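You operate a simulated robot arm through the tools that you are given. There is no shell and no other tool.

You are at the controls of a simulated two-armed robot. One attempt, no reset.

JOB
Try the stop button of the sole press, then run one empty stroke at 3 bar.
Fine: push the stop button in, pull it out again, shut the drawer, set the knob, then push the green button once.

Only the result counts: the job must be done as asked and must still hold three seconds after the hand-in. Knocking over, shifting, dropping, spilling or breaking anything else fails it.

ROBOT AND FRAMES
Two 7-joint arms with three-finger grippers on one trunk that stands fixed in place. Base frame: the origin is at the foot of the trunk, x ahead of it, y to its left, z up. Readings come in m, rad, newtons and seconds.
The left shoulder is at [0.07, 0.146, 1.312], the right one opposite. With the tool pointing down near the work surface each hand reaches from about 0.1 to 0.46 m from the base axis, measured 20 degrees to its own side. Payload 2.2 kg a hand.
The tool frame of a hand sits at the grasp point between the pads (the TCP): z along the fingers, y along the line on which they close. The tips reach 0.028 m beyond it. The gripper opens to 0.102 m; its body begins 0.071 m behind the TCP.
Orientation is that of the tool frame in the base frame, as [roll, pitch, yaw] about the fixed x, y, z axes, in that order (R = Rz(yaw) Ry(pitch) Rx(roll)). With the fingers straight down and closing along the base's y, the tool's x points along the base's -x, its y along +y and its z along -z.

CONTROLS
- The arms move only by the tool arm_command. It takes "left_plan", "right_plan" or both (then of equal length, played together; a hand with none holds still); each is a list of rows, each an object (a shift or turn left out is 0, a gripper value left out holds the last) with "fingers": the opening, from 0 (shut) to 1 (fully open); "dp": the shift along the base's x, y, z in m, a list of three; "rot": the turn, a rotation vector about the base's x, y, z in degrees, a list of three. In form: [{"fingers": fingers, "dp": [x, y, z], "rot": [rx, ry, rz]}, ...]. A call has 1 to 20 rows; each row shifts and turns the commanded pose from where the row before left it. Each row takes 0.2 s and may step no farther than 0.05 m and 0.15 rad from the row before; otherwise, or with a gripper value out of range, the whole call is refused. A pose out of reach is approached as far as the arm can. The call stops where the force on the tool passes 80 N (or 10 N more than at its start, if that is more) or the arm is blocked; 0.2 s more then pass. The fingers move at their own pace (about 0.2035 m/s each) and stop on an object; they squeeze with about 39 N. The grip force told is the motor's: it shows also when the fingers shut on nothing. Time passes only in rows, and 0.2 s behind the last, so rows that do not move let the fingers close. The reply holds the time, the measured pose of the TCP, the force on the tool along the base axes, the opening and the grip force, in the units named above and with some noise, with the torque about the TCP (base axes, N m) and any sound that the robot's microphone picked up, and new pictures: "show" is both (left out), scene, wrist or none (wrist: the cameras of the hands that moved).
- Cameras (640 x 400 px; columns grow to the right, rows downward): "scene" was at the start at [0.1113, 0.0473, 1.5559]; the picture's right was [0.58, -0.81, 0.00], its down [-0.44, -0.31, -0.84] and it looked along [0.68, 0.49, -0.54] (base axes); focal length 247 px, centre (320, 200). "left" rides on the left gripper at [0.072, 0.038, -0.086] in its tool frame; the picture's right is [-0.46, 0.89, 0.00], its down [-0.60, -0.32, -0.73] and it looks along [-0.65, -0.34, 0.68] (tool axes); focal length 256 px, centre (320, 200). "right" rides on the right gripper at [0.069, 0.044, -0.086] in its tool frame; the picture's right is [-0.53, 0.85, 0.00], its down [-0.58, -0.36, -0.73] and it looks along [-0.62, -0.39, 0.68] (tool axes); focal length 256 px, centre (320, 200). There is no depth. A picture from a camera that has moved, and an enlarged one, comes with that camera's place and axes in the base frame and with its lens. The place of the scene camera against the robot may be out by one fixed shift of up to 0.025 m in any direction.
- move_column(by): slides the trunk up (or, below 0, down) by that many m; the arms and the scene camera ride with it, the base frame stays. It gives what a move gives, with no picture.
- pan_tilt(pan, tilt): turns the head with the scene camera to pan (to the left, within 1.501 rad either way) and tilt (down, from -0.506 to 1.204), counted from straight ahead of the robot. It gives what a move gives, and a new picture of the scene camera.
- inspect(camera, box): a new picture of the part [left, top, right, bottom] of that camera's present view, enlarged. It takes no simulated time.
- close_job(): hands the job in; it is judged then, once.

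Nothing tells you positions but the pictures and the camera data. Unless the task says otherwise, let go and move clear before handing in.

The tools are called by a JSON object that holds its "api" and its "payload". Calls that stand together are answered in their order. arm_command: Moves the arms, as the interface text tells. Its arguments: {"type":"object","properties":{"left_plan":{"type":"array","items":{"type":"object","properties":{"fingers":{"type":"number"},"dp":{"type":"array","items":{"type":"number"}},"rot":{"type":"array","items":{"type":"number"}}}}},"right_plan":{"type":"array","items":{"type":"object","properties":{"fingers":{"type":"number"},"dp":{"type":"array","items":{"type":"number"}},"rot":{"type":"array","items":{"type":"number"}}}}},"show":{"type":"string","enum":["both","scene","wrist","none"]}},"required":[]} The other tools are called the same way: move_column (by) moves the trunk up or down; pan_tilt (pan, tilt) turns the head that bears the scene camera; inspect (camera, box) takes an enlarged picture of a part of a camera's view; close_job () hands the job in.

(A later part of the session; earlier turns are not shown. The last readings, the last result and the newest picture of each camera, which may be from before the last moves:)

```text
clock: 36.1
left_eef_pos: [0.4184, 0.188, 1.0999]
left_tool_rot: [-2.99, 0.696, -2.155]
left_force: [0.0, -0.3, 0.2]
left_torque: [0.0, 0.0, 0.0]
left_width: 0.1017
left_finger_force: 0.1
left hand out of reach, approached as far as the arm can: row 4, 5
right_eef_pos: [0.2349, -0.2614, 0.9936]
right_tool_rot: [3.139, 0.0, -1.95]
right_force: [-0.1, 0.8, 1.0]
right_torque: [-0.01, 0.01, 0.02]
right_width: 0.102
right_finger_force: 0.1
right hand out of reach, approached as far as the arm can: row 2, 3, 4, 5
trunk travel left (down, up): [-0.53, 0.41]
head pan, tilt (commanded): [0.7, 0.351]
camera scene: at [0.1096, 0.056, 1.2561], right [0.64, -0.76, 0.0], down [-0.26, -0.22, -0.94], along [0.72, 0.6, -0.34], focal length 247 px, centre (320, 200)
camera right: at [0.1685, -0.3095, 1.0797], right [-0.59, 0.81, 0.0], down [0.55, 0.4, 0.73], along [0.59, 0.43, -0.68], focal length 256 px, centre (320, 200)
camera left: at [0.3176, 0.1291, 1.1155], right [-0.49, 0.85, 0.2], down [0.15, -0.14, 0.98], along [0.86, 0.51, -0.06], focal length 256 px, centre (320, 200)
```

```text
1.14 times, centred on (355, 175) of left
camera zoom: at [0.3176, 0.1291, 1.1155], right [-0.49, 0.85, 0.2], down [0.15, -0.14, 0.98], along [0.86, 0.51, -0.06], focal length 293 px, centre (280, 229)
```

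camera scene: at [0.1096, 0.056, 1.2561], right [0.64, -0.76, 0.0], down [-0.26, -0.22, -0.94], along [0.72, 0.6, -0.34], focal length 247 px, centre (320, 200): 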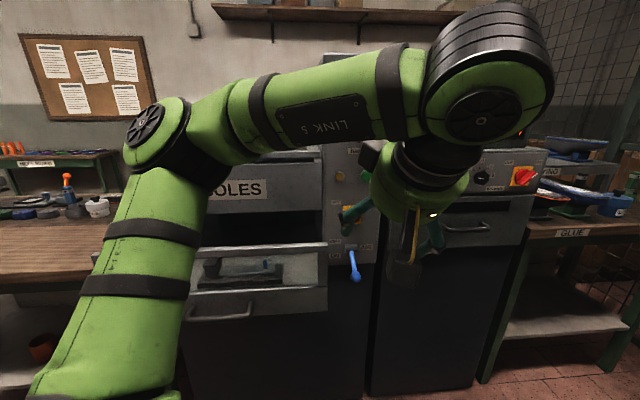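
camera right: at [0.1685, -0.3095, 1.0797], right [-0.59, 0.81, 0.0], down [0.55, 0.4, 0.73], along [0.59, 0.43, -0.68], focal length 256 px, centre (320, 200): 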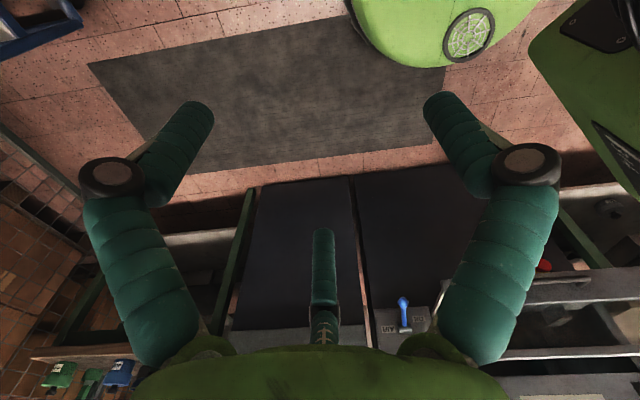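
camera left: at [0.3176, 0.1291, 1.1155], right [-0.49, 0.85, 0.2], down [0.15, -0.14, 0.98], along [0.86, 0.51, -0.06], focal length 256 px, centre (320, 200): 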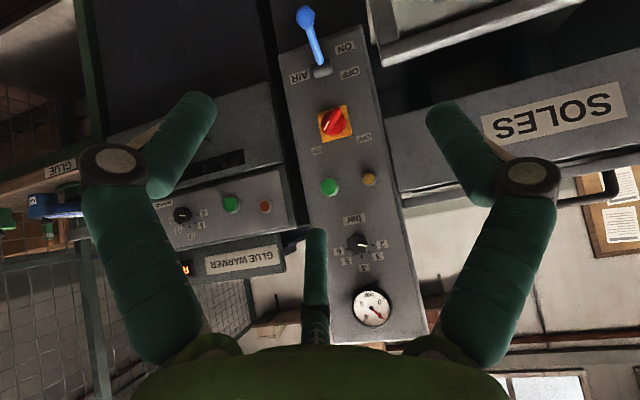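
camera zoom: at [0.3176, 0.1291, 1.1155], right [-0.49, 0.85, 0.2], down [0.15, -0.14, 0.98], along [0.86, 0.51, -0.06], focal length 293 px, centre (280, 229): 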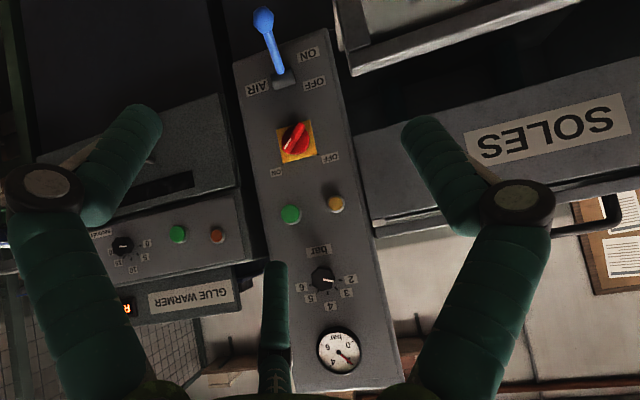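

{"api": "inspect", "payload": {"camera": "left", "box": [380, 0, 640, 220]}}

{"api": "inspect", "payload": {"camera": "left", "box": [290, 180, 440, 340]}}

```text
1.82 times, centred on (510, 110) of left
camera zoom: at [0.3176, 0.1291, 1.1155], right [-0.49, 0.85, 0.2], down [0.15, -0.14, 0.98], along [0.86, 0.51, -0.06], focal length 465 px, centre (-26, 364)
```

zoom: 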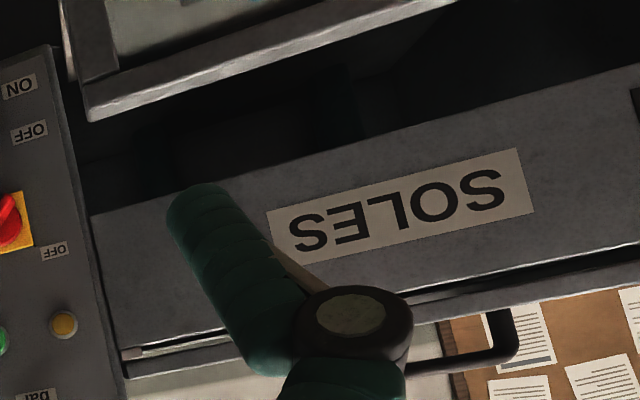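

```text
2.50 times, centred on (365, 260) of left
camera zoom: at [0.3176, 0.1291, 1.1155], right [-0.49, 0.85, 0.2], down [0.15, -0.14, 0.98], along [0.86, 0.51, -0.06], focal length 640 px, centre (208, 50)
```

zoom: 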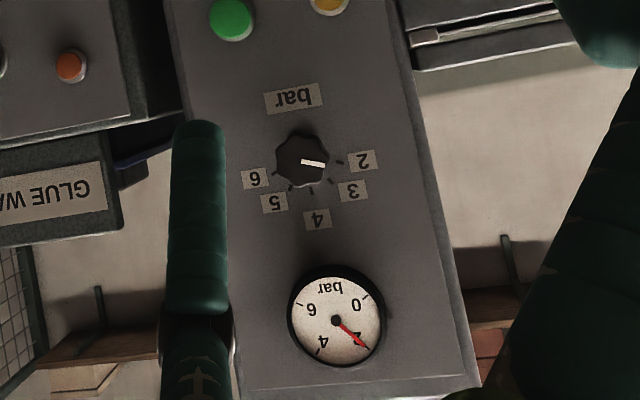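

I now have solid fixes: green button at (0.751, 0.412, 1.063), amber at (0.695, 0.470, 1.063), press front direction close to 45°, and the stop button near (0.35, 0.73, 0.66). I'll finish turning the hand horizontal in front of the column.

{"api": "arm_command", "payload": {"left_plan": [{"dp": [0.017, -0.008, -0.01], "rot": [5.8, -5.8, 0]}, {"dp": [0.017, -0.008, -0.01], "rot": [5.8, -5.8, 0]}, {"dp": [0.017, -0.008, -0.01], "rot": [5.8, -5.8, 0]}, {"dp": [0.017, -0.008, -0.01], "rot": [5.8, -5.8, 0]}, {"dp": [0.017, -0.008, -0.01], "rot": [5.8, -5.8, 0]}, {"dp": [0.017, -0.008, -0.01], "rot": [5.8, -5.8, 0]}], "show": "both"}}

```text
clock: 37.5
left_eef_pos: [0.5234, 0.2644, 1.063]
left_tool_rot: [-1.601, 1.415, -0.837]
left_force: [0.3, -0.9, 0.1]
left_torque: [0.01, -0.03, 0.01]
left_width: 0.1018
left_finger_force: 0.1
left hand out of reach, approached as far as the arm can: row 1, 2, 3, 4, 5, 6
right_eef_pos: [0.2351, -0.2619, 0.9929]
right_tool_rot: [3.139, 0.0, -1.95]
right_force: [-0.1, 1.3, 0.3]
right_torque: [-0.01, 0.02, 0.03]
right_width: 0.1019
right_finger_force: 0.0
trunk travel left (down, up): [-0.53, 0.41]
head pan, tilt (commanded): [0.7, 0.351]
camera scene: at [0.1111, 0.0561, 1.256], right [0.64, -0.76, 0.0], down [-0.26, -0.22, -0.94], along [0.72, 0.6, -0.34], focal length 247 px, centre (320, 200)
camera left: at [0.4425, 0.2239, 0.9865], right [-0.65, 0.68, 0.32], down [-0.37, -0.66, 0.65], along [0.66, 0.3, 0.69], focal length 256 px, centre (320, 200)
```

scene: 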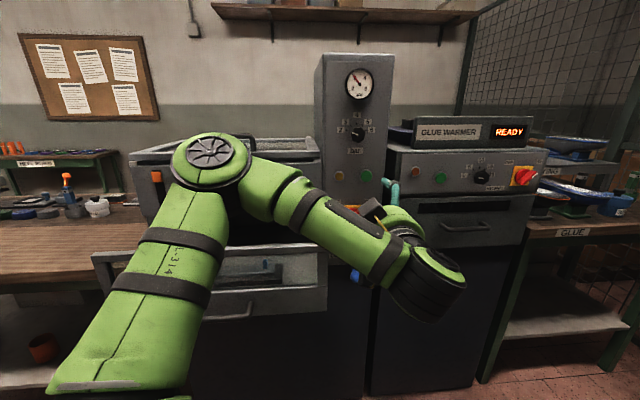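
left: 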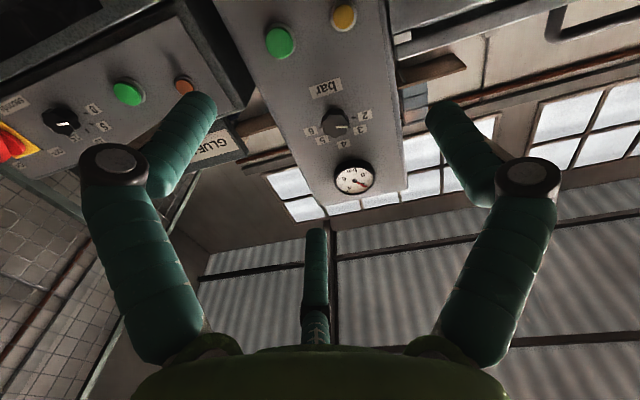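

The hand is now level, but lowering it here would bring the elbow close to the open drawer. I'll raise the trunk, swing the hand over to the left of the drawer, and come down there instead.

{"api": "move_column", "payload": {"by": 0.25}}

{"api": "arm_command", "payload": {"left_plan": [{"dp": [-0.03, 0.03, 0]}, {"dp": [-0.035, 0.03, 0]}, {"dp": [-0.035, 0.03, 0]}, {"dp": [-0.035, 0.03, 0]}, {"dp": [-0.035, 0.03, 0]}, {"dp": [-0.035, 0.03, 0]}], "show": "scene"}}

```text
clock: 40.1
left_eef_pos: [0.5224, 0.2635, 1.3129]
left_tool_rot: [-1.608, 1.416, -0.843]
left_force: [0.3, -0.4, -0.4]
left_torque: [-0.02, -0.01, -0.04]
left_width: 0.1022
left_finger_force: 0.1
right_eef_pos: [0.235, -0.2624, 1.2443]
right_tool_rot: [3.14, 0.0, -1.95]
right_force: [-0.5, 0.7, -0.2]
right_torque: [0.0, 0.03, 0.02]
right_width: 0.102
right_finger_force: 0.0
trunk travel left (down, up): [-0.78, 0.16]
head pan, tilt (commanded): [0.7, 0.351]
```

```text
clock: 41.5
left_eef_pos: [0.4038, 0.4612, 1.3551]
left_tool_rot: [-1.609, 1.415, -0.846]
left_force: [-0.3, -0.2, -0.4]
left_torque: [-0.01, 0.0, 0.0]
left_width: 0.1021
left_finger_force: 0.1
left hand out of reach, approached as far as the arm can: row 3, 4, 5, 6
right_eef_pos: [0.2328, -0.2604, 1.2444]
right_tool_rot: [-3.139, -0.001, -1.948]
right_force: [-0.3, 0.9, 0.1]
right_torque: [-0.01, -0.02, -0.02]
right_width: 0.1019
right_finger_force: 0.1
trunk travel left (down, up): [-0.78, 0.16]
head pan, tilt (commanded): [0.7, 0.351]
camera scene: at [0.1077, 0.0578, 1.5063], right [0.64, -0.76, 0.0], down [-0.26, -0.22, -0.94], along [0.72, 0.6, -0.34], focal length 247 px, centre (320, 200)
```

scene: 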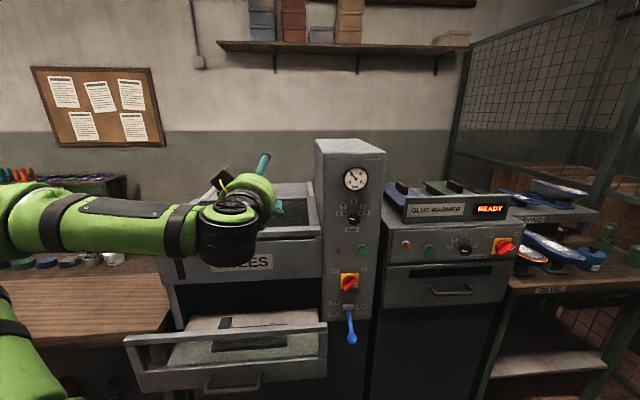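

{"api": "arm_command", "payload": {"left_plan": [{"dp": [-0.033, 0.033, 0]}, {"dp": [-0.033, 0.033, 0]}, {"dp": [-0.033, 0.033, 0]}, {"dp": [-0.033, 0.033, 0]}, {"dp": [-0.033, 0.033, 0]}, {"dp": [-0.033, 0.033, 0]}, {"dp": [-0.033, 0.033, 0]}, {"dp": [-0.033, 0.033, 0]}, {"dp": [-0.033, 0.033, 0]}, {"dp": [-0.033, 0.033, 0]}], "show": "scene"}}

```text
clock: 43.7
left_eef_pos: [0.1405, 0.7359, 1.3596]
left_tool_rot: [-1.607, 1.416, -0.837]
left_force: [-0.3, 0.6, -0.1]
left_torque: [-0.01, 0.03, 0.0]
left_width: 0.1017
left_finger_force: 0.1
left hand out of reach, approached as far as the arm can: row 1, 9, 10
right_eef_pos: [0.2362, -0.2632, 1.2441]
right_tool_rot: [3.14, 0.001, -1.948]
right_force: [-0.6, -0.3, -0.6]
right_torque: [-0.01, 0.02, 0.01]
right_width: 0.1022
right_finger_force: 0.1
trunk travel left (down, up): [-0.78, 0.16]
head pan, tilt (commanded): [0.7, 0.351]
camera scene: at [0.1103, 0.0549, 1.5061], right [0.64, -0.76, 0.0], down [-0.26, -0.22, -0.94], along [0.72, 0.6, -0.34], focal length 247 px, centre (320, 200)
```

scene: 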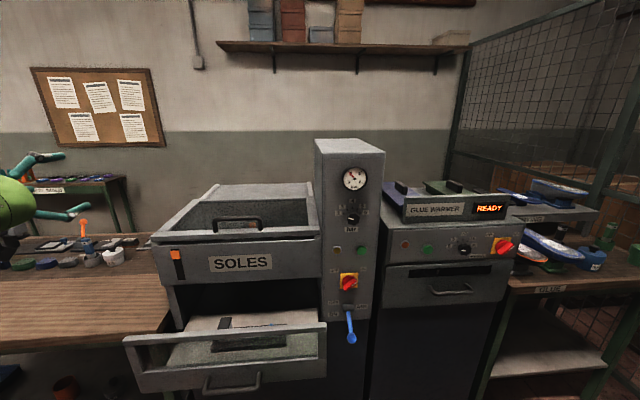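

{"api": "arm_command", "payload": {"left_plan": [{"dp": [-0.025, -0.025, 0]}, {"dp": [-0.025, -0.025, 0]}, {"dp": [-0.025, -0.025, 0]}, {"dp": [-0.025, -0.025, 0]}], "show": "both"}}

{"api": "pan_tilt", "payload": {"pan": 1.35, "tilt": 0.6}}

```text
clock: 44.7
left_eef_pos: [0.1227, 0.7193, 1.3597]
left_tool_rot: [-1.607, 1.415, -0.84]
left_force: [-0.1, -1.1, 0.2]
left_torque: [-0.02, 0.0, -0.02]
left_width: 0.1019
left_finger_force: 0.2
left hand out of reach, approached as far as the arm can: row 1, 2, 3, 4
right_eef_pos: [0.2342, -0.2626, 1.2446]
right_tool_rot: [3.14, -0.001, -1.951]
right_force: [0.7, -0.3, -0.1]
right_torque: [0.02, 0.01, 0.0]
right_width: 0.1019
right_finger_force: 0.1
trunk travel left (down, up): [-0.78, 0.16]
head pan, tilt (commanded): [0.7, 0.351]
camera scene: at [0.1099, 0.0554, 1.5062], right [0.64, -0.76, 0.0], down [-0.26, -0.22, -0.94], along [0.72, 0.6, -0.34], focal length 247 px, centre (320, 200)
camera left: at [0.0419, 0.6782, 1.2831], right [-0.66, 0.68, 0.32], down [-0.37, -0.66, 0.65], along [0.66, 0.31, 0.69], focal length 256 px, centre (320, 200)
```

scene: 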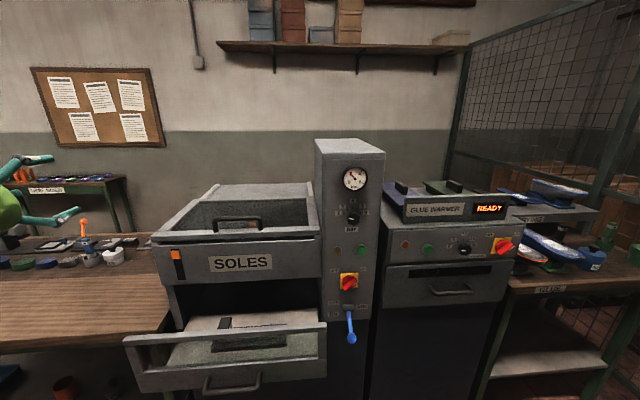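
left: 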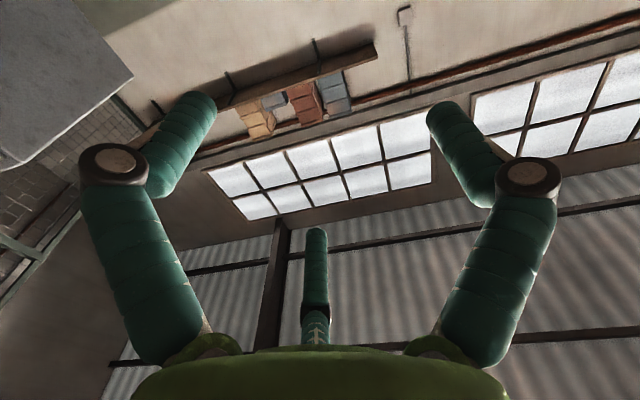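

```text
clock: 45.7
left_eef_pos: [0.1224, 0.7188, 1.3593]
left_tool_rot: [-1.608, 1.415, -0.841]
left_force: [-0.3, 1.0, -0.4]
left_torque: [0.01, 0.05, -0.03]
left_width: 0.1016
left_finger_force: 0.1
right_eef_pos: [0.2357, -0.2622, 1.2428]
right_tool_rot: [3.141, 0.001, -1.95]
right_force: [-0.5, 0.4, 0.4]
right_torque: [-0.01, 0.0, 0.01]
right_width: 0.102
right_finger_force: 0.0
trunk travel left (down, up): [-0.78, 0.16]
head pan, tilt (commanded): [1.349, 0.6]
camera scene: at [0.0582, 0.0817, 1.4834], right [0.98, -0.22, 0.0], down [-0.12, -0.55, -0.83], along [0.18, 0.81, -0.56], focal length 247 px, centre (320, 200)
```

scene: 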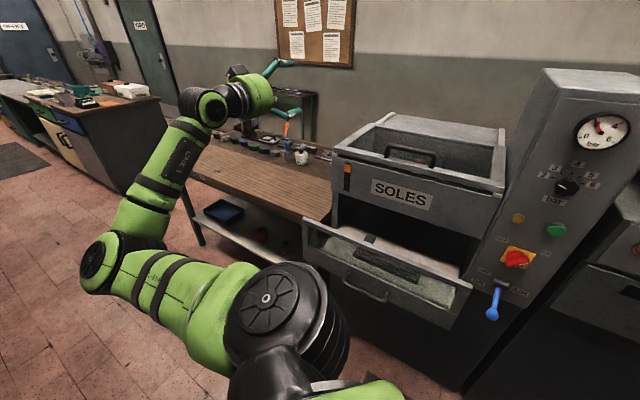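

The arm is now in a good posture, with the elbow down and back on the left. To retract further in front of the drawer I'll lower the hand relative to the shoulder and try again.

{"api": "move_column", "payload": {"by": 0.15}}

{"api": "arm_command", "payload": {"left_plan": [{"dp": [0, 0, -0.045]}, {"dp": [0, 0, -0.045]}, {"dp": [0, 0, -0.045]}, {"dp": [0, 0, -0.045]}, {"dp": [0, 0, -0.045]}, {"dp": [-0.02, -0.02, -0.03]}, {"dp": [-0.02, -0.02, -0.03]}, {"dp": [-0.025, -0.025, 0]}, {"dp": [-0.025, -0.025, 0]}], "show": "scene"}}

```text
clock: 47.5
left_eef_pos: [0.1235, 0.7177, 1.5088]
left_tool_rot: [-1.609, 1.414, -0.841]
left_force: [0.4, 0.1, -0.5]
left_torque: [0.01, -0.01, 0.01]
left_width: 0.1022
left_finger_force: 0.0
right_eef_pos: [0.2353, -0.2619, 1.394]
right_tool_rot: [3.139, 0.003, -1.95]
right_force: [-0.3, -0.5, 0.6]
right_torque: [0.01, 0.03, 0.0]
right_width: 0.1019
right_finger_force: 0.1
trunk travel left (down, up): [-0.93, 0.01]
head pan, tilt (commanded): [1.349, 0.6]
```

```text
clock: 49.5
left_eef_pos: [0.1947, 0.7479, 1.3656]
left_tool_rot: [-1.608, 1.415, -0.842]
left_force: [0.1, -0.3, -1.0]
left_torque: [-0.02, 0.04, -0.01]
left_width: 0.1021
left_finger_force: 0.2
left hand out of reach, approached as far as the arm can: row 1, 2, 3, 4, 5, 6, 7, 8, 9
right_eef_pos: [0.2345, -0.2629, 1.3931]
right_tool_rot: [3.141, -0.002, -1.949]
right_force: [-0.5, -0.3, 0.5]
right_torque: [-0.02, 0.0, -0.02]
right_width: 0.1019
right_finger_force: 0.0
trunk travel left (down, up): [-0.93, 0.01]
head pan, tilt (commanded): [1.349, 0.6]
camera scene: at [0.0576, 0.0813, 1.6334], right [0.98, -0.22, 0.0], down [-0.12, -0.55, -0.83], along [0.18, 0.81, -0.56], focal length 247 px, centre (320, 200)
```

scene: 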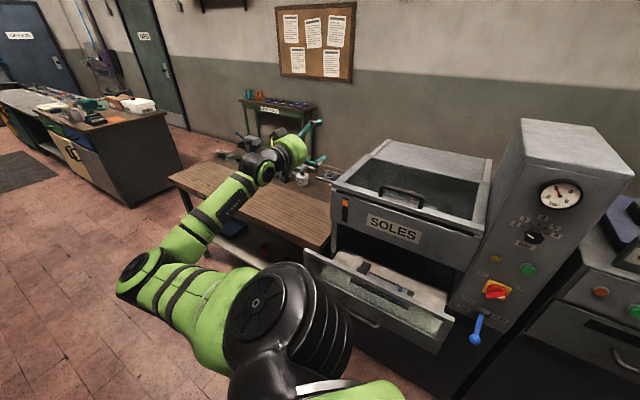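

The limit acts like a minimum wrist-to-shoulder distance of about 0.33 m. I'll lower the hand well below shoulder level first, then pull it back in front of the drawer.

{"api": "arm_command", "payload": {"left_plan": [{"dp": [0.002, 0, -0.044]}, {"dp": [0.002, 0, -0.044]}, {"dp": [0.0, 0, -0.044]}, {"dp": [0.0, 0, -0.044]}, {"dp": [-0.012, -0.03, -0.025]}, {"dp": [-0.012, -0.03, -0.02]}, {"dp": [-0.012, -0.03, -0.02]}], "show": "scene"}}

```text
clock: 51.1
left_eef_pos: [0.1546, 0.7128, 1.1145]
left_tool_rot: [-1.591, 1.413, -0.832]
left_force: [-0.2, -0.2, -0.5]
left_torque: [0.0, 0.0, 0.0]
left_width: 0.1017
left_finger_force: 0.0
left hand out of reach, approached as far as the arm can: row 2, 3, 5, 6, 7
right_eef_pos: [0.2356, -0.2624, 1.3936]
right_tool_rot: [-3.141, 0.0, -1.949]
right_force: [-0.6, 1.2, -0.9]
right_torque: [-0.03, 0.0, 0.02]
right_width: 0.1021
right_finger_force: 0.0
trunk travel left (down, up): [-0.93, 0.01]
head pan, tilt (commanded): [1.349, 0.6]
camera scene: at [0.0578, 0.0819, 1.6334], right [0.98, -0.22, 0.0], down [-0.12, -0.55, -0.83], along [0.18, 0.8, -0.56], focal length 247 px, centre (320, 200)
```

scene: 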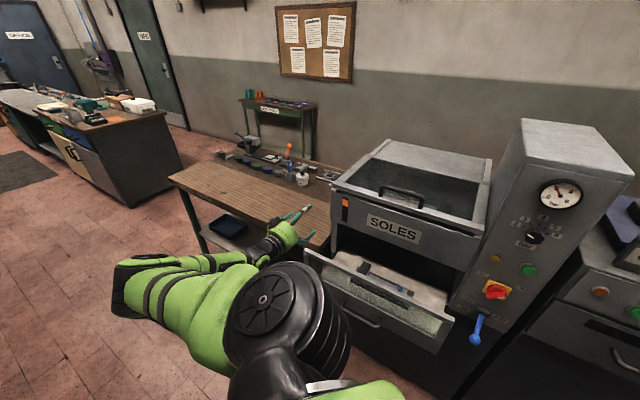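

The hand is low and left but still above the drawer's left end. I'll shift it further left, clear of the drawer, before descending.

{"api": "arm_command", "payload": {"left_plan": [{"dp": [-0.03, 0.03, 0.0]}, {"dp": [-0.03, 0.03, 0.0]}, {"dp": [-0.03, 0.03, 0.0]}, {"dp": [-0.025, 0.025, 0.0]}], "show": "both"}}

```text
clock: 52.1
left_eef_pos: [0.0408, 0.8248, 1.1148]
left_tool_rot: [-1.609, 1.413, -0.843]
left_force: [-0.1, -0.2, -0.4]
left_torque: [0.01, -0.04, -0.04]
left_width: 0.102
left_finger_force: 0.1
right_eef_pos: [0.2351, -0.2622, 1.393]
right_tool_rot: [3.141, 0.001, -1.949]
right_force: [-1.2, -0.7, -0.4]
right_torque: [0.01, -0.01, 0.03]
right_width: 0.102
right_finger_force: 0.0
trunk travel left (down, up): [-0.93, 0.01]
head pan, tilt (commanded): [1.349, 0.6]
camera scene: at [0.0582, 0.0829, 1.6333], right [0.98, -0.22, 0.0], down [-0.12, -0.55, -0.82], along [0.18, 0.8, -0.57], focal length 247 px, centre (320, 200)
camera left: at [-0.0406, 0.7841, 1.0381], right [-0.65, 0.69, 0.32], down [-0.37, -0.66, 0.65], along [0.66, 0.31, 0.69], focal length 256 px, centre (320, 200)
```

scene: 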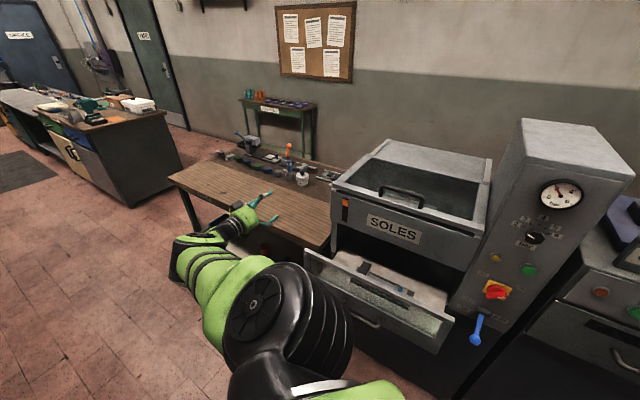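
left: 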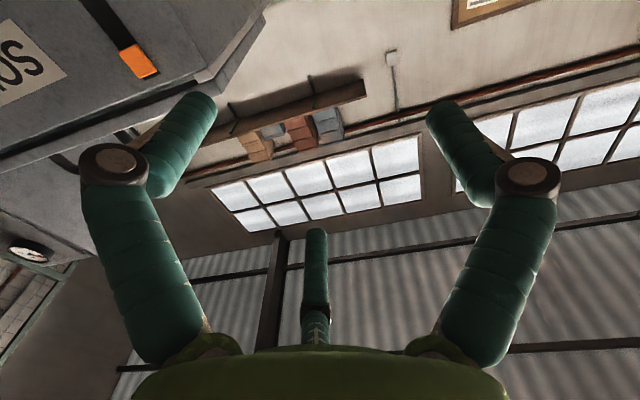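

That worked with no reach limit. I'll pull back a little from the bench edge, then lower the trunk.

{"api": "arm_command", "payload": {"left_plan": [{"dp": [-0.03, -0.03, 0.0]}, {"dp": [-0.025, -0.025, 0.0]}], "show": "scene"}}

```text
clock: 52.7
left_eef_pos: [-0.016, 0.7694, 1.1179]
left_tool_rot: [-1.591, 1.415, -0.825]
left_force: [-0.8, -0.3, 0.8]
left_torque: [-0.03, 0.03, 0.03]
left_width: 0.1017
left_finger_force: 0.1
right_eef_pos: [0.2333, -0.264, 1.3935]
right_tool_rot: [3.141, 0.002, -1.95]
right_force: [-0.1, -0.7, 0.5]
right_torque: [-0.01, -0.01, 0.0]
right_width: 0.1021
right_finger_force: 0.0
trunk travel left (down, up): [-0.93, 0.01]
head pan, tilt (commanded): [1.349, 0.6]
camera scene: at [0.0561, 0.0799, 1.6336], right [0.98, -0.22, 0.0], down [-0.12, -0.55, -0.83], along [0.18, 0.81, -0.56], focal length 247 px, centre (320, 200)
```

scene: 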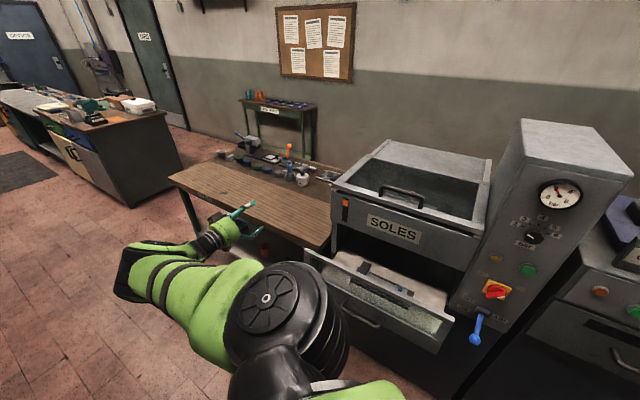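

{"api": "move_column", "payload": {"by": -0.4}}

{"api": "arm_command", "payload": {"left_plan": [{"dp": [0, 0, -0.03]}, {"dp": [0, 0, -0.03]}], "show": "both"}}

```text
clock: 56.5
left_eef_pos: [-0.0151, 0.7714, 0.7171]
left_tool_rot: [-1.61, 1.415, -0.841]
left_force: [-0.2, -0.6, 0.4]
left_torque: [-0.02, 0.0, -0.01]
left_width: 0.1019
left_finger_force: 0.1
right_eef_pos: [0.2344, -0.2633, 0.9932]
right_tool_rot: [-3.141, 0.001, -1.95]
right_force: [0.1, -0.3, 0.0]
right_torque: [0.01, 0.01, 0.0]
right_width: 0.1019
right_finger_force: 0.0
trunk travel left (down, up): [-0.53, 0.41]
head pan, tilt (commanded): [1.349, 0.6]
```

```text
clock: 57.1
left_eef_pos: [-0.0151, 0.772, 0.656]
left_tool_rot: [-1.622, 1.415, -0.856]
left_force: [-0.2, -0.4, -1.1]
left_torque: [0.01, 0.0, -0.01]
left_width: 0.1021
left_finger_force: 0.1
right_eef_pos: [0.2347, -0.262, 0.9931]
right_tool_rot: [3.14, -0.001, -1.949]
right_force: [1.1, 0.7, -0.6]
right_torque: [-0.02, 0.03, 0.0]
right_width: 0.1019
right_finger_force: 0.0
trunk travel left (down, up): [-0.53, 0.41]
head pan, tilt (commanded): [1.349, 0.6]
camera scene: at [0.059, 0.0825, 1.2333], right [0.98, -0.22, 0.0], down [-0.12, -0.55, -0.82], along [0.18, 0.8, -0.57], focal length 247 px, centre (320, 200)
camera left: at [-0.0958, 0.7308, 0.5796], right [-0.65, 0.68, 0.32], down [-0.37, -0.66, 0.65], along [0.66, 0.31, 0.69], focal length 256 px, centre (320, 200)
```

scene: 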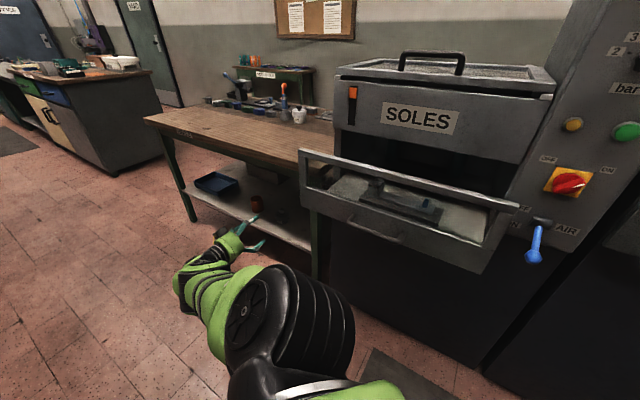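
left: 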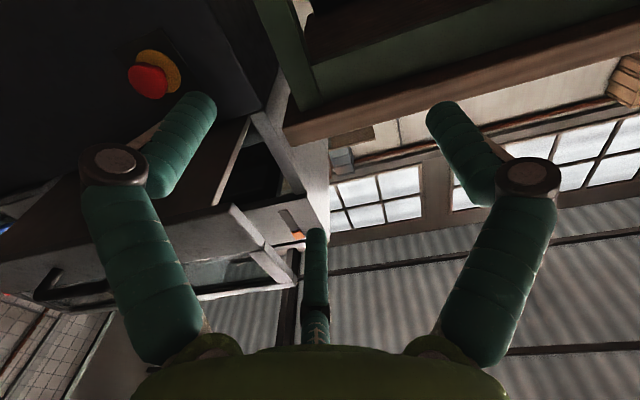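

The stop button is in view now: head at about (0.358, 0.788, 0.641), consistent across three camera rays. I'll zoom in for detail.

{"api": "inspect", "payload": {"camera": "left", "box": [90, 20, 250, 120]}}

{"api": "inspect", "payload": {"camera": "left", "box": [0, 0, 330, 310]}}

```text
4.00 times, centred on (170, 70) of left
camera zoom: at [-0.0958, 0.7308, 0.5796], right [-0.65, 0.68, 0.32], down [-0.37, -0.66, 0.65], along [0.66, 0.31, 0.69], focal length 1024 px, centre (920, 720)
```

zoom: 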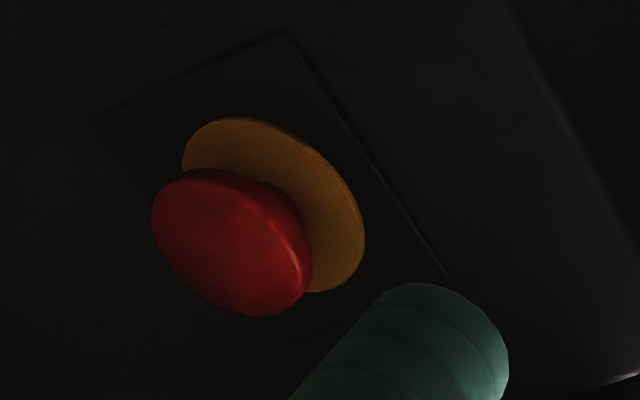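

```text
1.29 times, centred on (165, 155) of left
camera zoom: at [-0.0958, 0.7308, 0.5796], right [-0.65, 0.68, 0.32], down [-0.37, -0.66, 0.65], along [0.66, 0.31, 0.69], focal length 330 px, centre (520, 258)
```

zoom: 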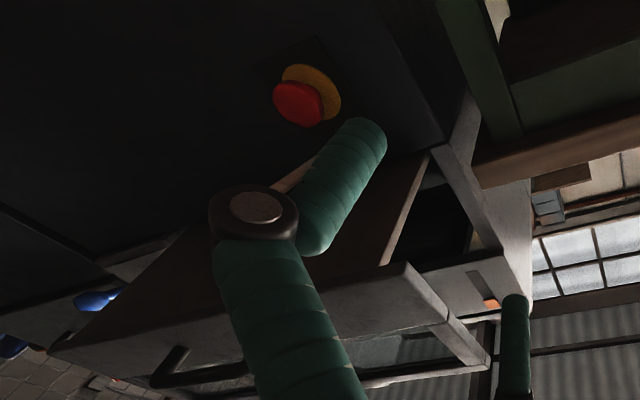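

The mushroom faces straight out along the press front axis, about 5 cm across. The drawer underside is near z = 0.75, so a hand at z = 0.64 fits beneath it. I'll close the fingers and move in stages toward the button's axis.

{"api": "arm_command", "payload": {"left_plan": [{"fingers": 0, "dp": [0.0355, -0.0198, -0.004]}, {"dp": [0.0355, -0.0198, -0.004]}, {"dp": [0.0355, -0.0198, -0.004]}, {"dp": [0.0355, -0.0198, -0.003]}], "show": "both"}}

```text
clock: 58.1
left_eef_pos: [0.132, 0.7152, 0.6573]
left_tool_rot: [-1.618, 1.416, -0.852]
left_force: [-0.6, -0.2, -0.1]
left_torque: [-0.01, -0.02, 0.02]
left_width: 0.0021
left_finger_force: 31.3
left hand out of reach, approached as far as the arm can: row 3, 4
right_eef_pos: [0.2358, -0.2631, 0.9932]
right_tool_rot: [3.14, -0.001, -1.95]
right_force: [-0.5, -0.6, -0.3]
right_torque: [-0.01, 0.0, 0.0]
right_width: 0.1018
right_finger_force: 0.0
trunk travel left (down, up): [-0.53, 0.41]
head pan, tilt (commanded): [1.349, 0.6]
camera scene: at [0.0587, 0.0817, 1.2333], right [0.98, -0.22, 0.0], down [-0.12, -0.55, -0.83], along [0.18, 0.8, -0.57], focal length 247 px, centre (320, 200)
camera left: at [0.0512, 0.6743, 0.5803], right [-0.66, 0.68, 0.32], down [-0.37, -0.66, 0.65], along [0.66, 0.31, 0.69], focal length 256 px, centre (320, 200)
```

scene: 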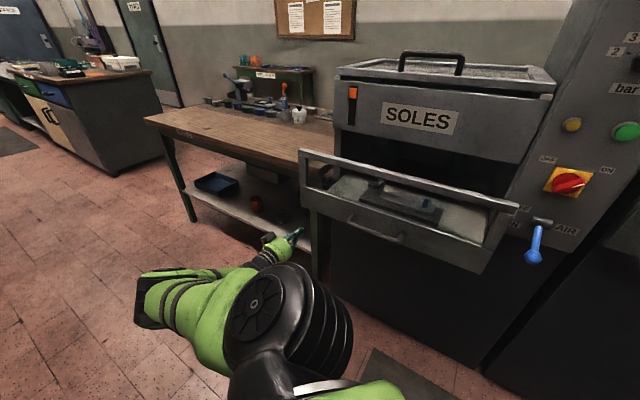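
left: 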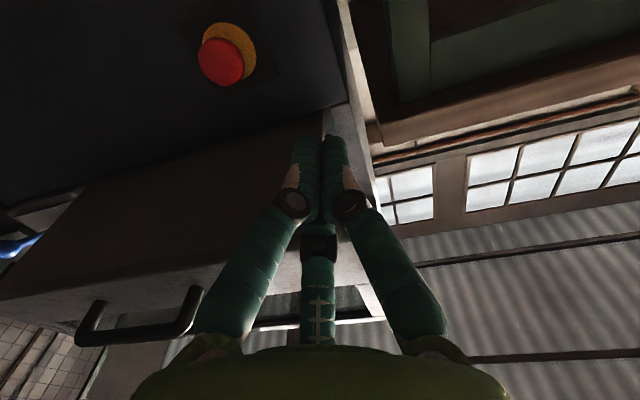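

{"api": "arm_command", "payload": {"left_plan": [{"dp": [0.03, -0.002, -0.016]}, {"dp": [0.04, -0.002, 0.0]}, {"dp": [0.04, -0.002, 0.0]}, {"dp": [0.04, -0.002, 0.0]}], "show": "both"}}

{"api": "inspect", "payload": {"camera": "left", "box": [200, 0, 440, 150]}}

```text
clock: 59.1
left_eef_pos: [0.2824, 0.7214, 0.641]
left_tool_rot: [-1.608, 1.415, -0.845]
left_force: [0.6, 0.0, 0.1]
left_torque: [0.03, 0.01, -0.01]
left_width: 0.002
left_finger_force: 31.5
left hand out of reach, approached as far as the arm can: row 1, 3, 4
right_eef_pos: [0.2356, -0.263, 0.9924]
right_tool_rot: [3.14, -0.001, -1.949]
right_force: [0.1, -0.1, 0.0]
right_torque: [0.02, 0.0, 0.02]
right_width: 0.1019
right_finger_force: 0.0
trunk travel left (down, up): [-0.53, 0.41]
head pan, tilt (commanded): [1.349, 0.6]
camera scene: at [0.0589, 0.0819, 1.2333], right [0.98, -0.22, 0.0], down [-0.12, -0.55, -0.82], along [0.18, 0.8, -0.57], focal length 247 px, centre (320, 200)
camera left: at [0.2016, 0.6828, 0.5636], right [-0.65, 0.69, 0.32], down [-0.37, -0.66, 0.65], along [0.66, 0.3, 0.69], focal length 256 px, centre (320, 200)
```

scene: 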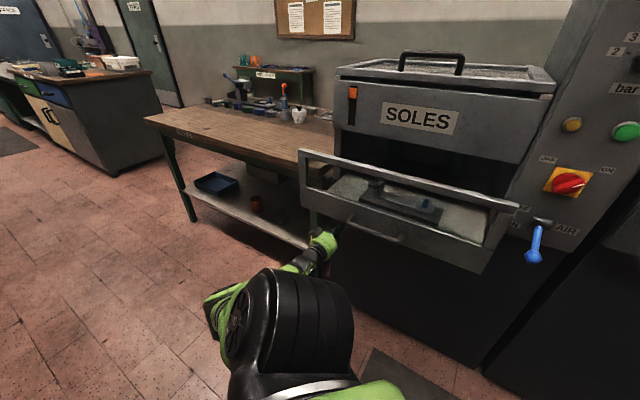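
left: 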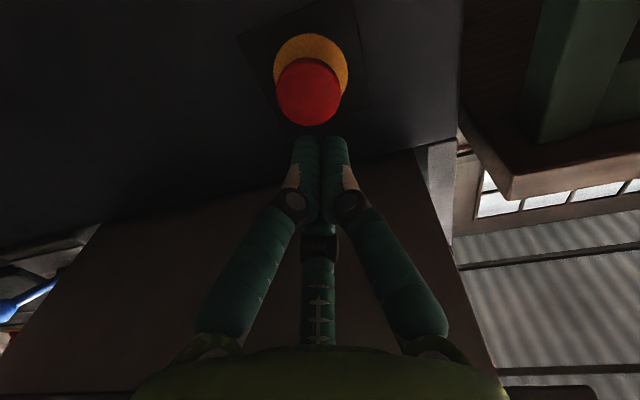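

```text
2.67 times, centred on (320, 75) of left
camera zoom: at [0.2016, 0.6828, 0.5636], right [-0.65, 0.69, 0.32], down [-0.37, -0.66, 0.65], along [0.66, 0.3, 0.69], focal length 683 px, centre (320, 533)
```

zoom: 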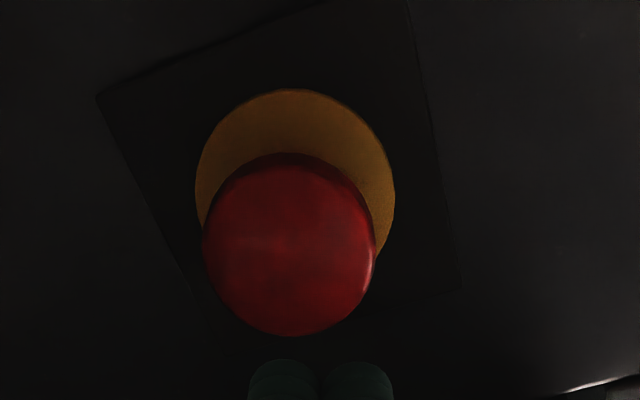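

The hand is in front of the button; I now put the head at (0.370, 0.791, 0.643). I'll shift about 12 mm right to align, then move forward to just short of it.

{"api": "arm_command", "payload": {"left_plan": [{"dp": [0.0085, -0.0085, 0.002]}, {"dp": [0.021, 0.021, 0.0]}, {"dp": [0.018, 0.018, 0.0]}], "show": "wrist"}}

```text
clock: 59.9
left_eef_pos: [0.328, 0.7627, 0.6413]
left_tool_rot: [-1.623, 1.415, -0.855]
left_force: [1.0, -0.1, 0.2]
left_torque: [0.04, -0.02, 0.02]
left_width: 0.002
left_finger_force: 30.9
left hand out of reach, approached as far as the arm can: row 1
right_eef_pos: [0.2357, -0.2614, 0.9929]
right_tool_rot: [3.14, 0.001, -1.95]
right_force: [0.4, -0.1, -1.3]
right_torque: [-0.03, 0.01, 0.0]
right_width: 0.1023
right_finger_force: 0.0
trunk travel left (down, up): [-0.53, 0.41]
head pan, tilt (commanded): [1.349, 0.6]
camera left: at [0.2471, 0.7212, 0.565], right [-0.66, 0.68, 0.32], down [-0.37, -0.66, 0.65], along [0.66, 0.31, 0.69], focal length 256 px, centre (320, 200)
```

left: 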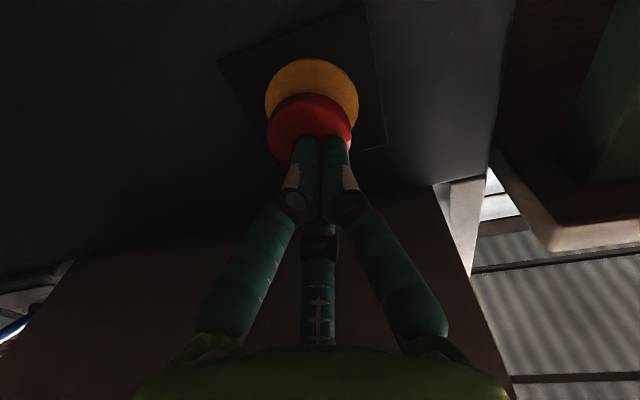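

{"api": "arm_command", "payload": {"left_plan": [{"dp": [0.01, 0.004, 0.002]}, {"dp": [0.006, 0.004, 0.0]}, {"dp": [0.004, 0.004, 0.0]}], "show": "wrist"}}

```text
clock: 60.7
left_eef_pos: [0.3427, 0.7703, 0.6455]
left_tool_rot: [-1.619, 1.416, -0.854]
left_force: [-22.2, -26.6, 1.7]
left_torque: [0.22, -0.09, 0.13]
left_width: 0.0062
left_finger_force: 31.6
right_eef_pos: [0.2318, -0.2654, 0.9922]
right_tool_rot: [-3.141, 0.005, -1.95]
right_force: [-0.8, -0.1, 0.5]
right_torque: [-0.02, 0.02, 0.01]
right_width: 0.1021
right_finger_force: 0.0
trunk travel left (down, up): [-0.53, 0.41]
head pan, tilt (commanded): [1.349, 0.6]
heard: click
camera left: at [0.2621, 0.7294, 0.5692], right [-0.66, 0.68, 0.32], down [-0.37, -0.66, 0.65], along [0.66, 0.31, 0.69], focal length 256 px, centre (320, 200)
```

left: 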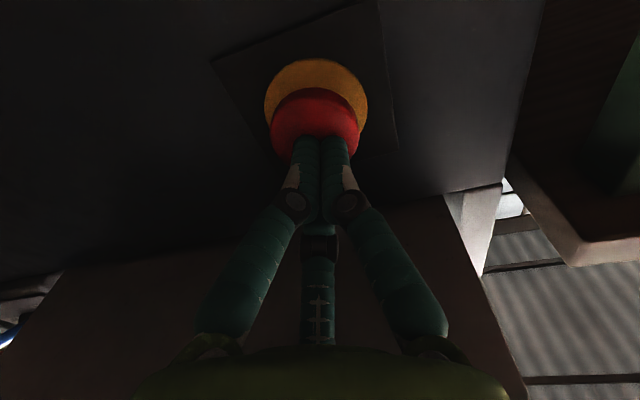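

I heard a click with about 35 N of push, so the stop button is in. I'll back off and check that it stays latched.

{"api": "arm_command", "payload": {"left_plan": [{"dp": [-0.015, -0.015, 0]}, {"dp": [-0.02, -0.02, 0]}], "show": "wrist"}}

{"api": "inspect", "payload": {"camera": "left", "box": [200, 0, 440, 150]}}

```text
clock: 61.3
left_eef_pos: [0.3114, 0.7379, 0.6474]
left_tool_rot: [-1.593, 1.414, -0.825]
left_force: [-0.1, -0.6, 1.3]
left_torque: [0.01, 0.0, -0.01]
left_width: 0.0023
left_finger_force: 31.6
right_eef_pos: [0.2344, -0.2636, 0.9936]
right_tool_rot: [-3.14, 0.001, -1.95]
right_force: [-0.5, 0.1, 0.1]
right_torque: [0.01, 0.01, -0.01]
right_width: 0.1021
right_finger_force: 0.0
trunk travel left (down, up): [-0.53, 0.41]
head pan, tilt (commanded): [1.349, 0.6]
camera left: at [0.2309, 0.6971, 0.5704], right [-0.66, 0.68, 0.32], down [-0.37, -0.66, 0.65], along [0.66, 0.31, 0.69], focal length 256 px, centre (320, 200)
```

left: 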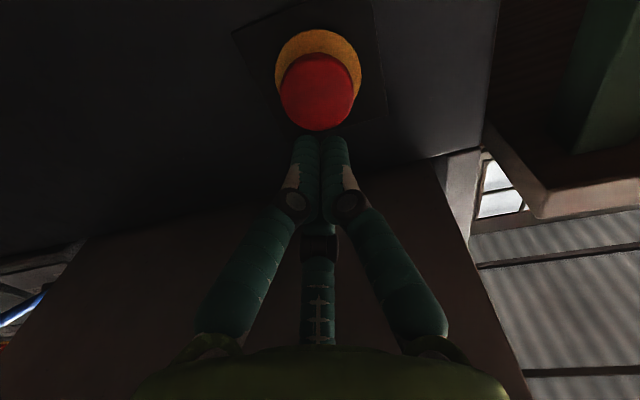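

```text
2.67 times, centred on (320, 75) of left
camera zoom: at [0.2309, 0.6971, 0.5704], right [-0.66, 0.68, 0.32], down [-0.37, -0.66, 0.65], along [0.66, 0.31, 0.69], focal length 683 px, centre (320, 533)
```

zoom: 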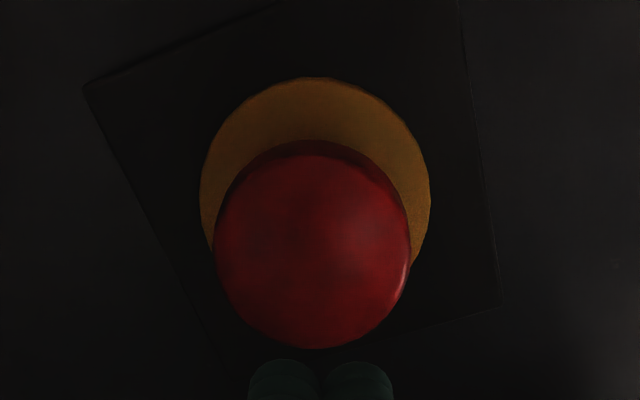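

The head sits about 8 mm further in and stays there. I'll open the fingers and move forward around the mushroom head.

{"api": "arm_command", "payload": {"left_plan": [{"fingers": 0.85, "dp": [0.0, 0.0, -0.005]}, {"fingers": 0.85}, {"dp": [0.018, 0.016, 0.0]}, {"dp": [0.017, 0.017, 0.0]}], "show": "wrist"}}

{"api": "inspect", "payload": {"camera": "left", "box": [160, 0, 480, 200]}}

```text
clock: 62.3
left_eef_pos: [0.3471, 0.7711, 0.64]
left_tool_rot: [-1.62, 1.415, -0.851]
left_force: [0.4, -0.1, 0.1]
left_torque: [-0.02, 0.03, 0.0]
left_width: 0.0867
left_finger_force: 0.0
right_eef_pos: [0.2355, -0.2624, 0.9937]
right_tool_rot: [3.14, -0.001, -1.948]
right_force: [-0.3, 0.5, 0.6]
right_torque: [-0.01, 0.01, 0.0]
right_width: 0.1019
right_finger_force: 0.0
trunk travel left (down, up): [-0.53, 0.41]
head pan, tilt (commanded): [1.349, 0.6]
camera left: at [0.2651, 0.729, 0.5642], right [-0.66, 0.68, 0.32], down [-0.37, -0.66, 0.65], along [0.66, 0.31, 0.69], focal length 256 px, centre (320, 200)
```

left: 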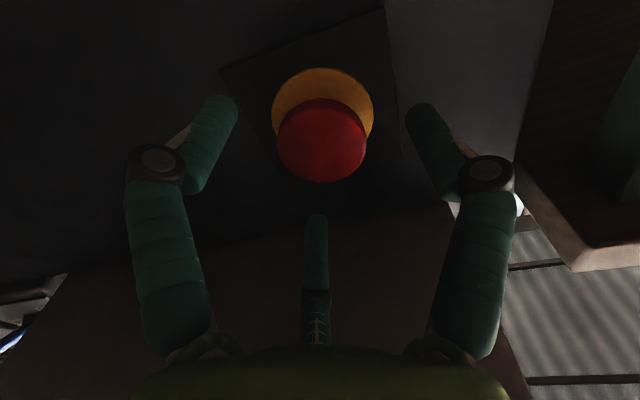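

```text
2.00 times, centred on (320, 100) of left
camera zoom: at [0.2651, 0.729, 0.5642], right [-0.66, 0.68, 0.32], down [-0.37, -0.66, 0.65], along [0.66, 0.31, 0.69], focal length 512 px, centre (320, 400)
```

zoom: 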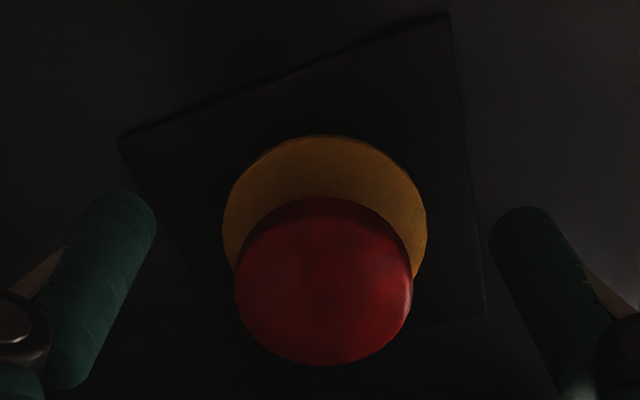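

{"api": "arm_command", "payload": {"left_plan": [{"dp": [0.009, 0.009, 0.003]}, {"dp": [0.009, 0.009, 0.0]}], "show": "wrist"}}

{"api": "inspect", "payload": {"camera": "left", "box": [160, 0, 480, 200]}}

```text
clock: 62.9
left_eef_pos: [0.3521, 0.7774, 0.6562]
left_tool_rot: [-1.617, 1.413, -0.85]
left_force: [0.1, 0.8, -0.8]
left_torque: [0.02, 0.0, 0.01]
left_width: 0.0867
left_finger_force: 0.0
left hand out of reach, approached as far as the arm can: row 1, 2
right_eef_pos: [0.2342, -0.2616, 0.9925]
right_tool_rot: [-3.141, 0.0, -1.951]
right_force: [0.6, 0.4, -0.1]
right_torque: [-0.02, -0.03, -0.01]
right_width: 0.1018
right_finger_force: 0.1
trunk travel left (down, up): [-0.53, 0.41]
head pan, tilt (commanded): [1.349, 0.6]
camera left: at [0.2713, 0.7362, 0.5791], right [-0.66, 0.68, 0.32], down [-0.37, -0.66, 0.65], along [0.66, 0.31, 0.69], focal length 256 px, centre (320, 200)
```

left: 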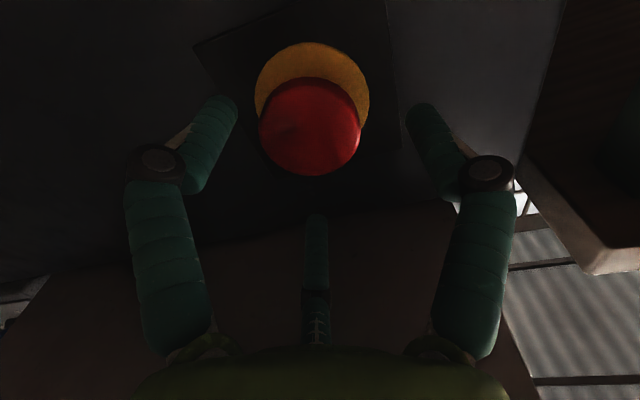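

```text
2.00 times, centred on (320, 100) of left
camera zoom: at [0.2713, 0.7362, 0.5791], right [-0.66, 0.68, 0.32], down [-0.37, -0.66, 0.65], along [0.66, 0.31, 0.69], focal length 512 px, centre (320, 400)
```

zoom: 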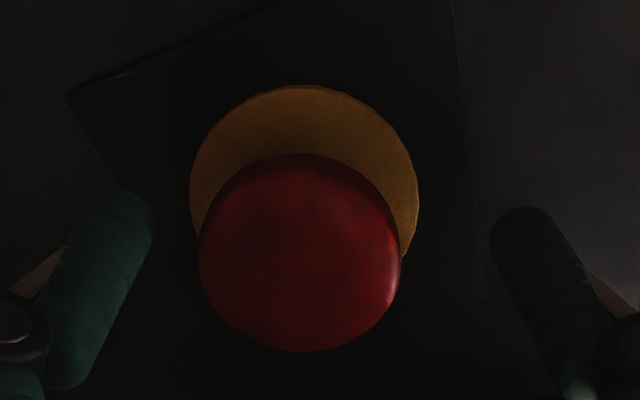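

The arm hit its reach limit going forward and drifted upward. I'll back out, lower the trunk so the shoulder is nearer the button's height, and re-approach.

{"api": "arm_command", "payload": {"left_plan": [{"dp": [-0.015, -0.015, -0.008]}, {"dp": [-0.025, -0.025, -0.005]}], "show": "none"}}

{"api": "move_column", "payload": {"by": -0.15}}

{"api": "arm_command", "payload": {"left_plan": [{"dp": [0, 0, 0.03]}, {"dp": [0, 0, 0.035]}, {"dp": [0, 0, 0.035]}, {"dp": [0, 0, 0.03]}], "show": "both"}}

```text
clock: 63.5
left_eef_pos: [0.313, 0.7385, 0.6415]
left_tool_rot: [-1.594, 1.414, -0.828]
left_force: [0.4, 1.0, 0.4]
left_torque: [0.03, 0.02, -0.01]
left_width: 0.0868
left_finger_force: 0.1
right_eef_pos: [0.234, -0.2634, 0.9936]
right_tool_rot: [3.141, -0.002, -1.95]
right_force: [-0.7, -0.2, -0.1]
right_torque: [0.03, 0.01, -0.01]
right_width: 0.1019
right_finger_force: 0.1
trunk travel left (down, up): [-0.53, 0.41]
head pan, tilt (commanded): [1.349, 0.6]
```

```text
clock: 65.3
left_eef_pos: [0.3119, 0.738, 0.4913]
left_tool_rot: [-1.606, 1.416, -0.839]
left_force: [1.1, -0.3, 0.1]
left_torque: [0.0, 0.0, 0.0]
left_width: 0.0866
left_finger_force: 0.0
right_eef_pos: [0.2354, -0.2625, 0.8436]
right_tool_rot: [3.14, -0.001, -1.949]
right_force: [0.1, 0.1, 0.3]
right_torque: [-0.04, 0.02, -0.01]
right_width: 0.102
right_finger_force: 0.1
trunk travel left (down, up): [-0.38, 0.56]
head pan, tilt (commanded): [1.349, 0.6]
```

```text
clock: 66.3
left_eef_pos: [0.3124, 0.7524, 0.618]
left_tool_rot: [-1.611, 1.415, -0.847]
left_force: [0.8, 0.3, 0.0]
left_torque: [-0.01, 0.0, 0.0]
left_width: 0.0867
left_finger_force: 0.1
left hand out of reach, approached as far as the arm can: row 2, 3, 4
right_eef_pos: [0.2356, -0.2623, 0.8431]
right_tool_rot: [3.14, 0.0, -1.949]
right_force: [-0.4, -0.2, 0.5]
right_torque: [0.02, -0.01, -0.04]
right_width: 0.1019
right_finger_force: 0.1
trunk travel left (down, up): [-0.38, 0.56]
head pan, tilt (commanded): [1.349, 0.6]
camera scene: at [0.0581, 0.0815, 1.0834], right [0.98, -0.22, 0.0], down [-0.12, -0.55, -0.83], along [0.18, 0.81, -0.56], focal length 247 px, centre (320, 200)
camera left: at [0.231, 0.712, 0.5421], right [-0.65, 0.69, 0.32], down [-0.37, -0.66, 0.65], along [0.66, 0.3, 0.69], focal length 256 px, centre (320, 200)
```

scene: 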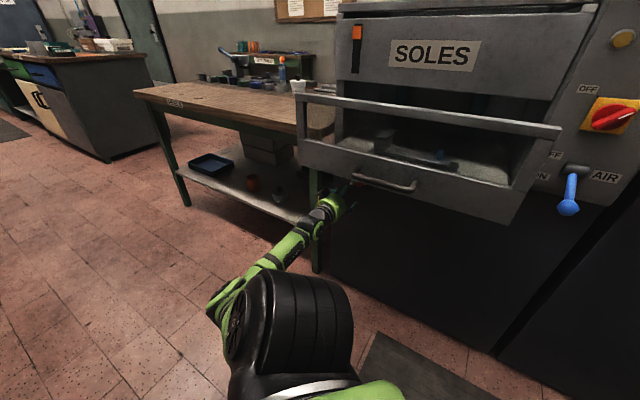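
left: 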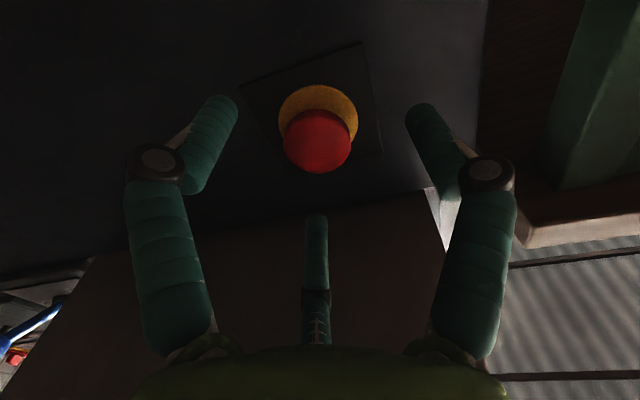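

{"api": "arm_command", "payload": {"left_plan": [{"dp": [0.016, 0.0, 0.013]}, {"dp": [0.014, 0.014, 0.013]}], "show": "wrist"}}

```text
clock: 66.9
left_eef_pos: [0.3445, 0.7667, 0.6443]
left_tool_rot: [-1.612, 1.413, -0.845]
left_force: [0.8, 0.3, 0.5]
left_torque: [0.0, 0.05, 0.01]
left_width: 0.0867
left_finger_force: 0.0
right_eef_pos: [0.2346, -0.2618, 0.8439]
right_tool_rot: [3.138, -0.001, -1.95]
right_force: [0.6, 0.3, -0.3]
right_torque: [0.01, -0.02, 0.02]
right_width: 0.102
right_finger_force: 0.0
trunk travel left (down, up): [-0.38, 0.56]
head pan, tilt (commanded): [1.349, 0.6]
camera left: at [0.2626, 0.7258, 0.5689], right [-0.66, 0.68, 0.32], down [-0.37, -0.66, 0.65], along [0.66, 0.31, 0.69], focal length 256 px, centre (320, 200)
```

left: 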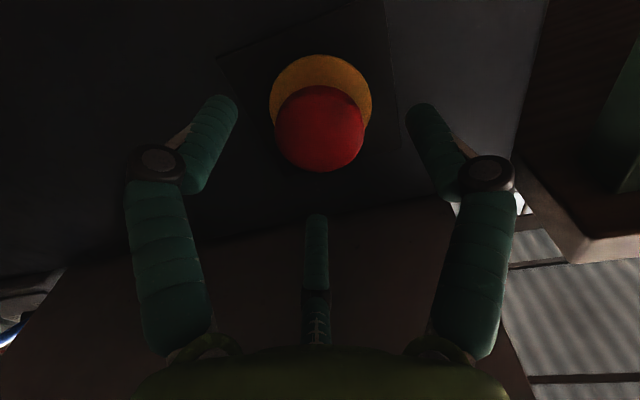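

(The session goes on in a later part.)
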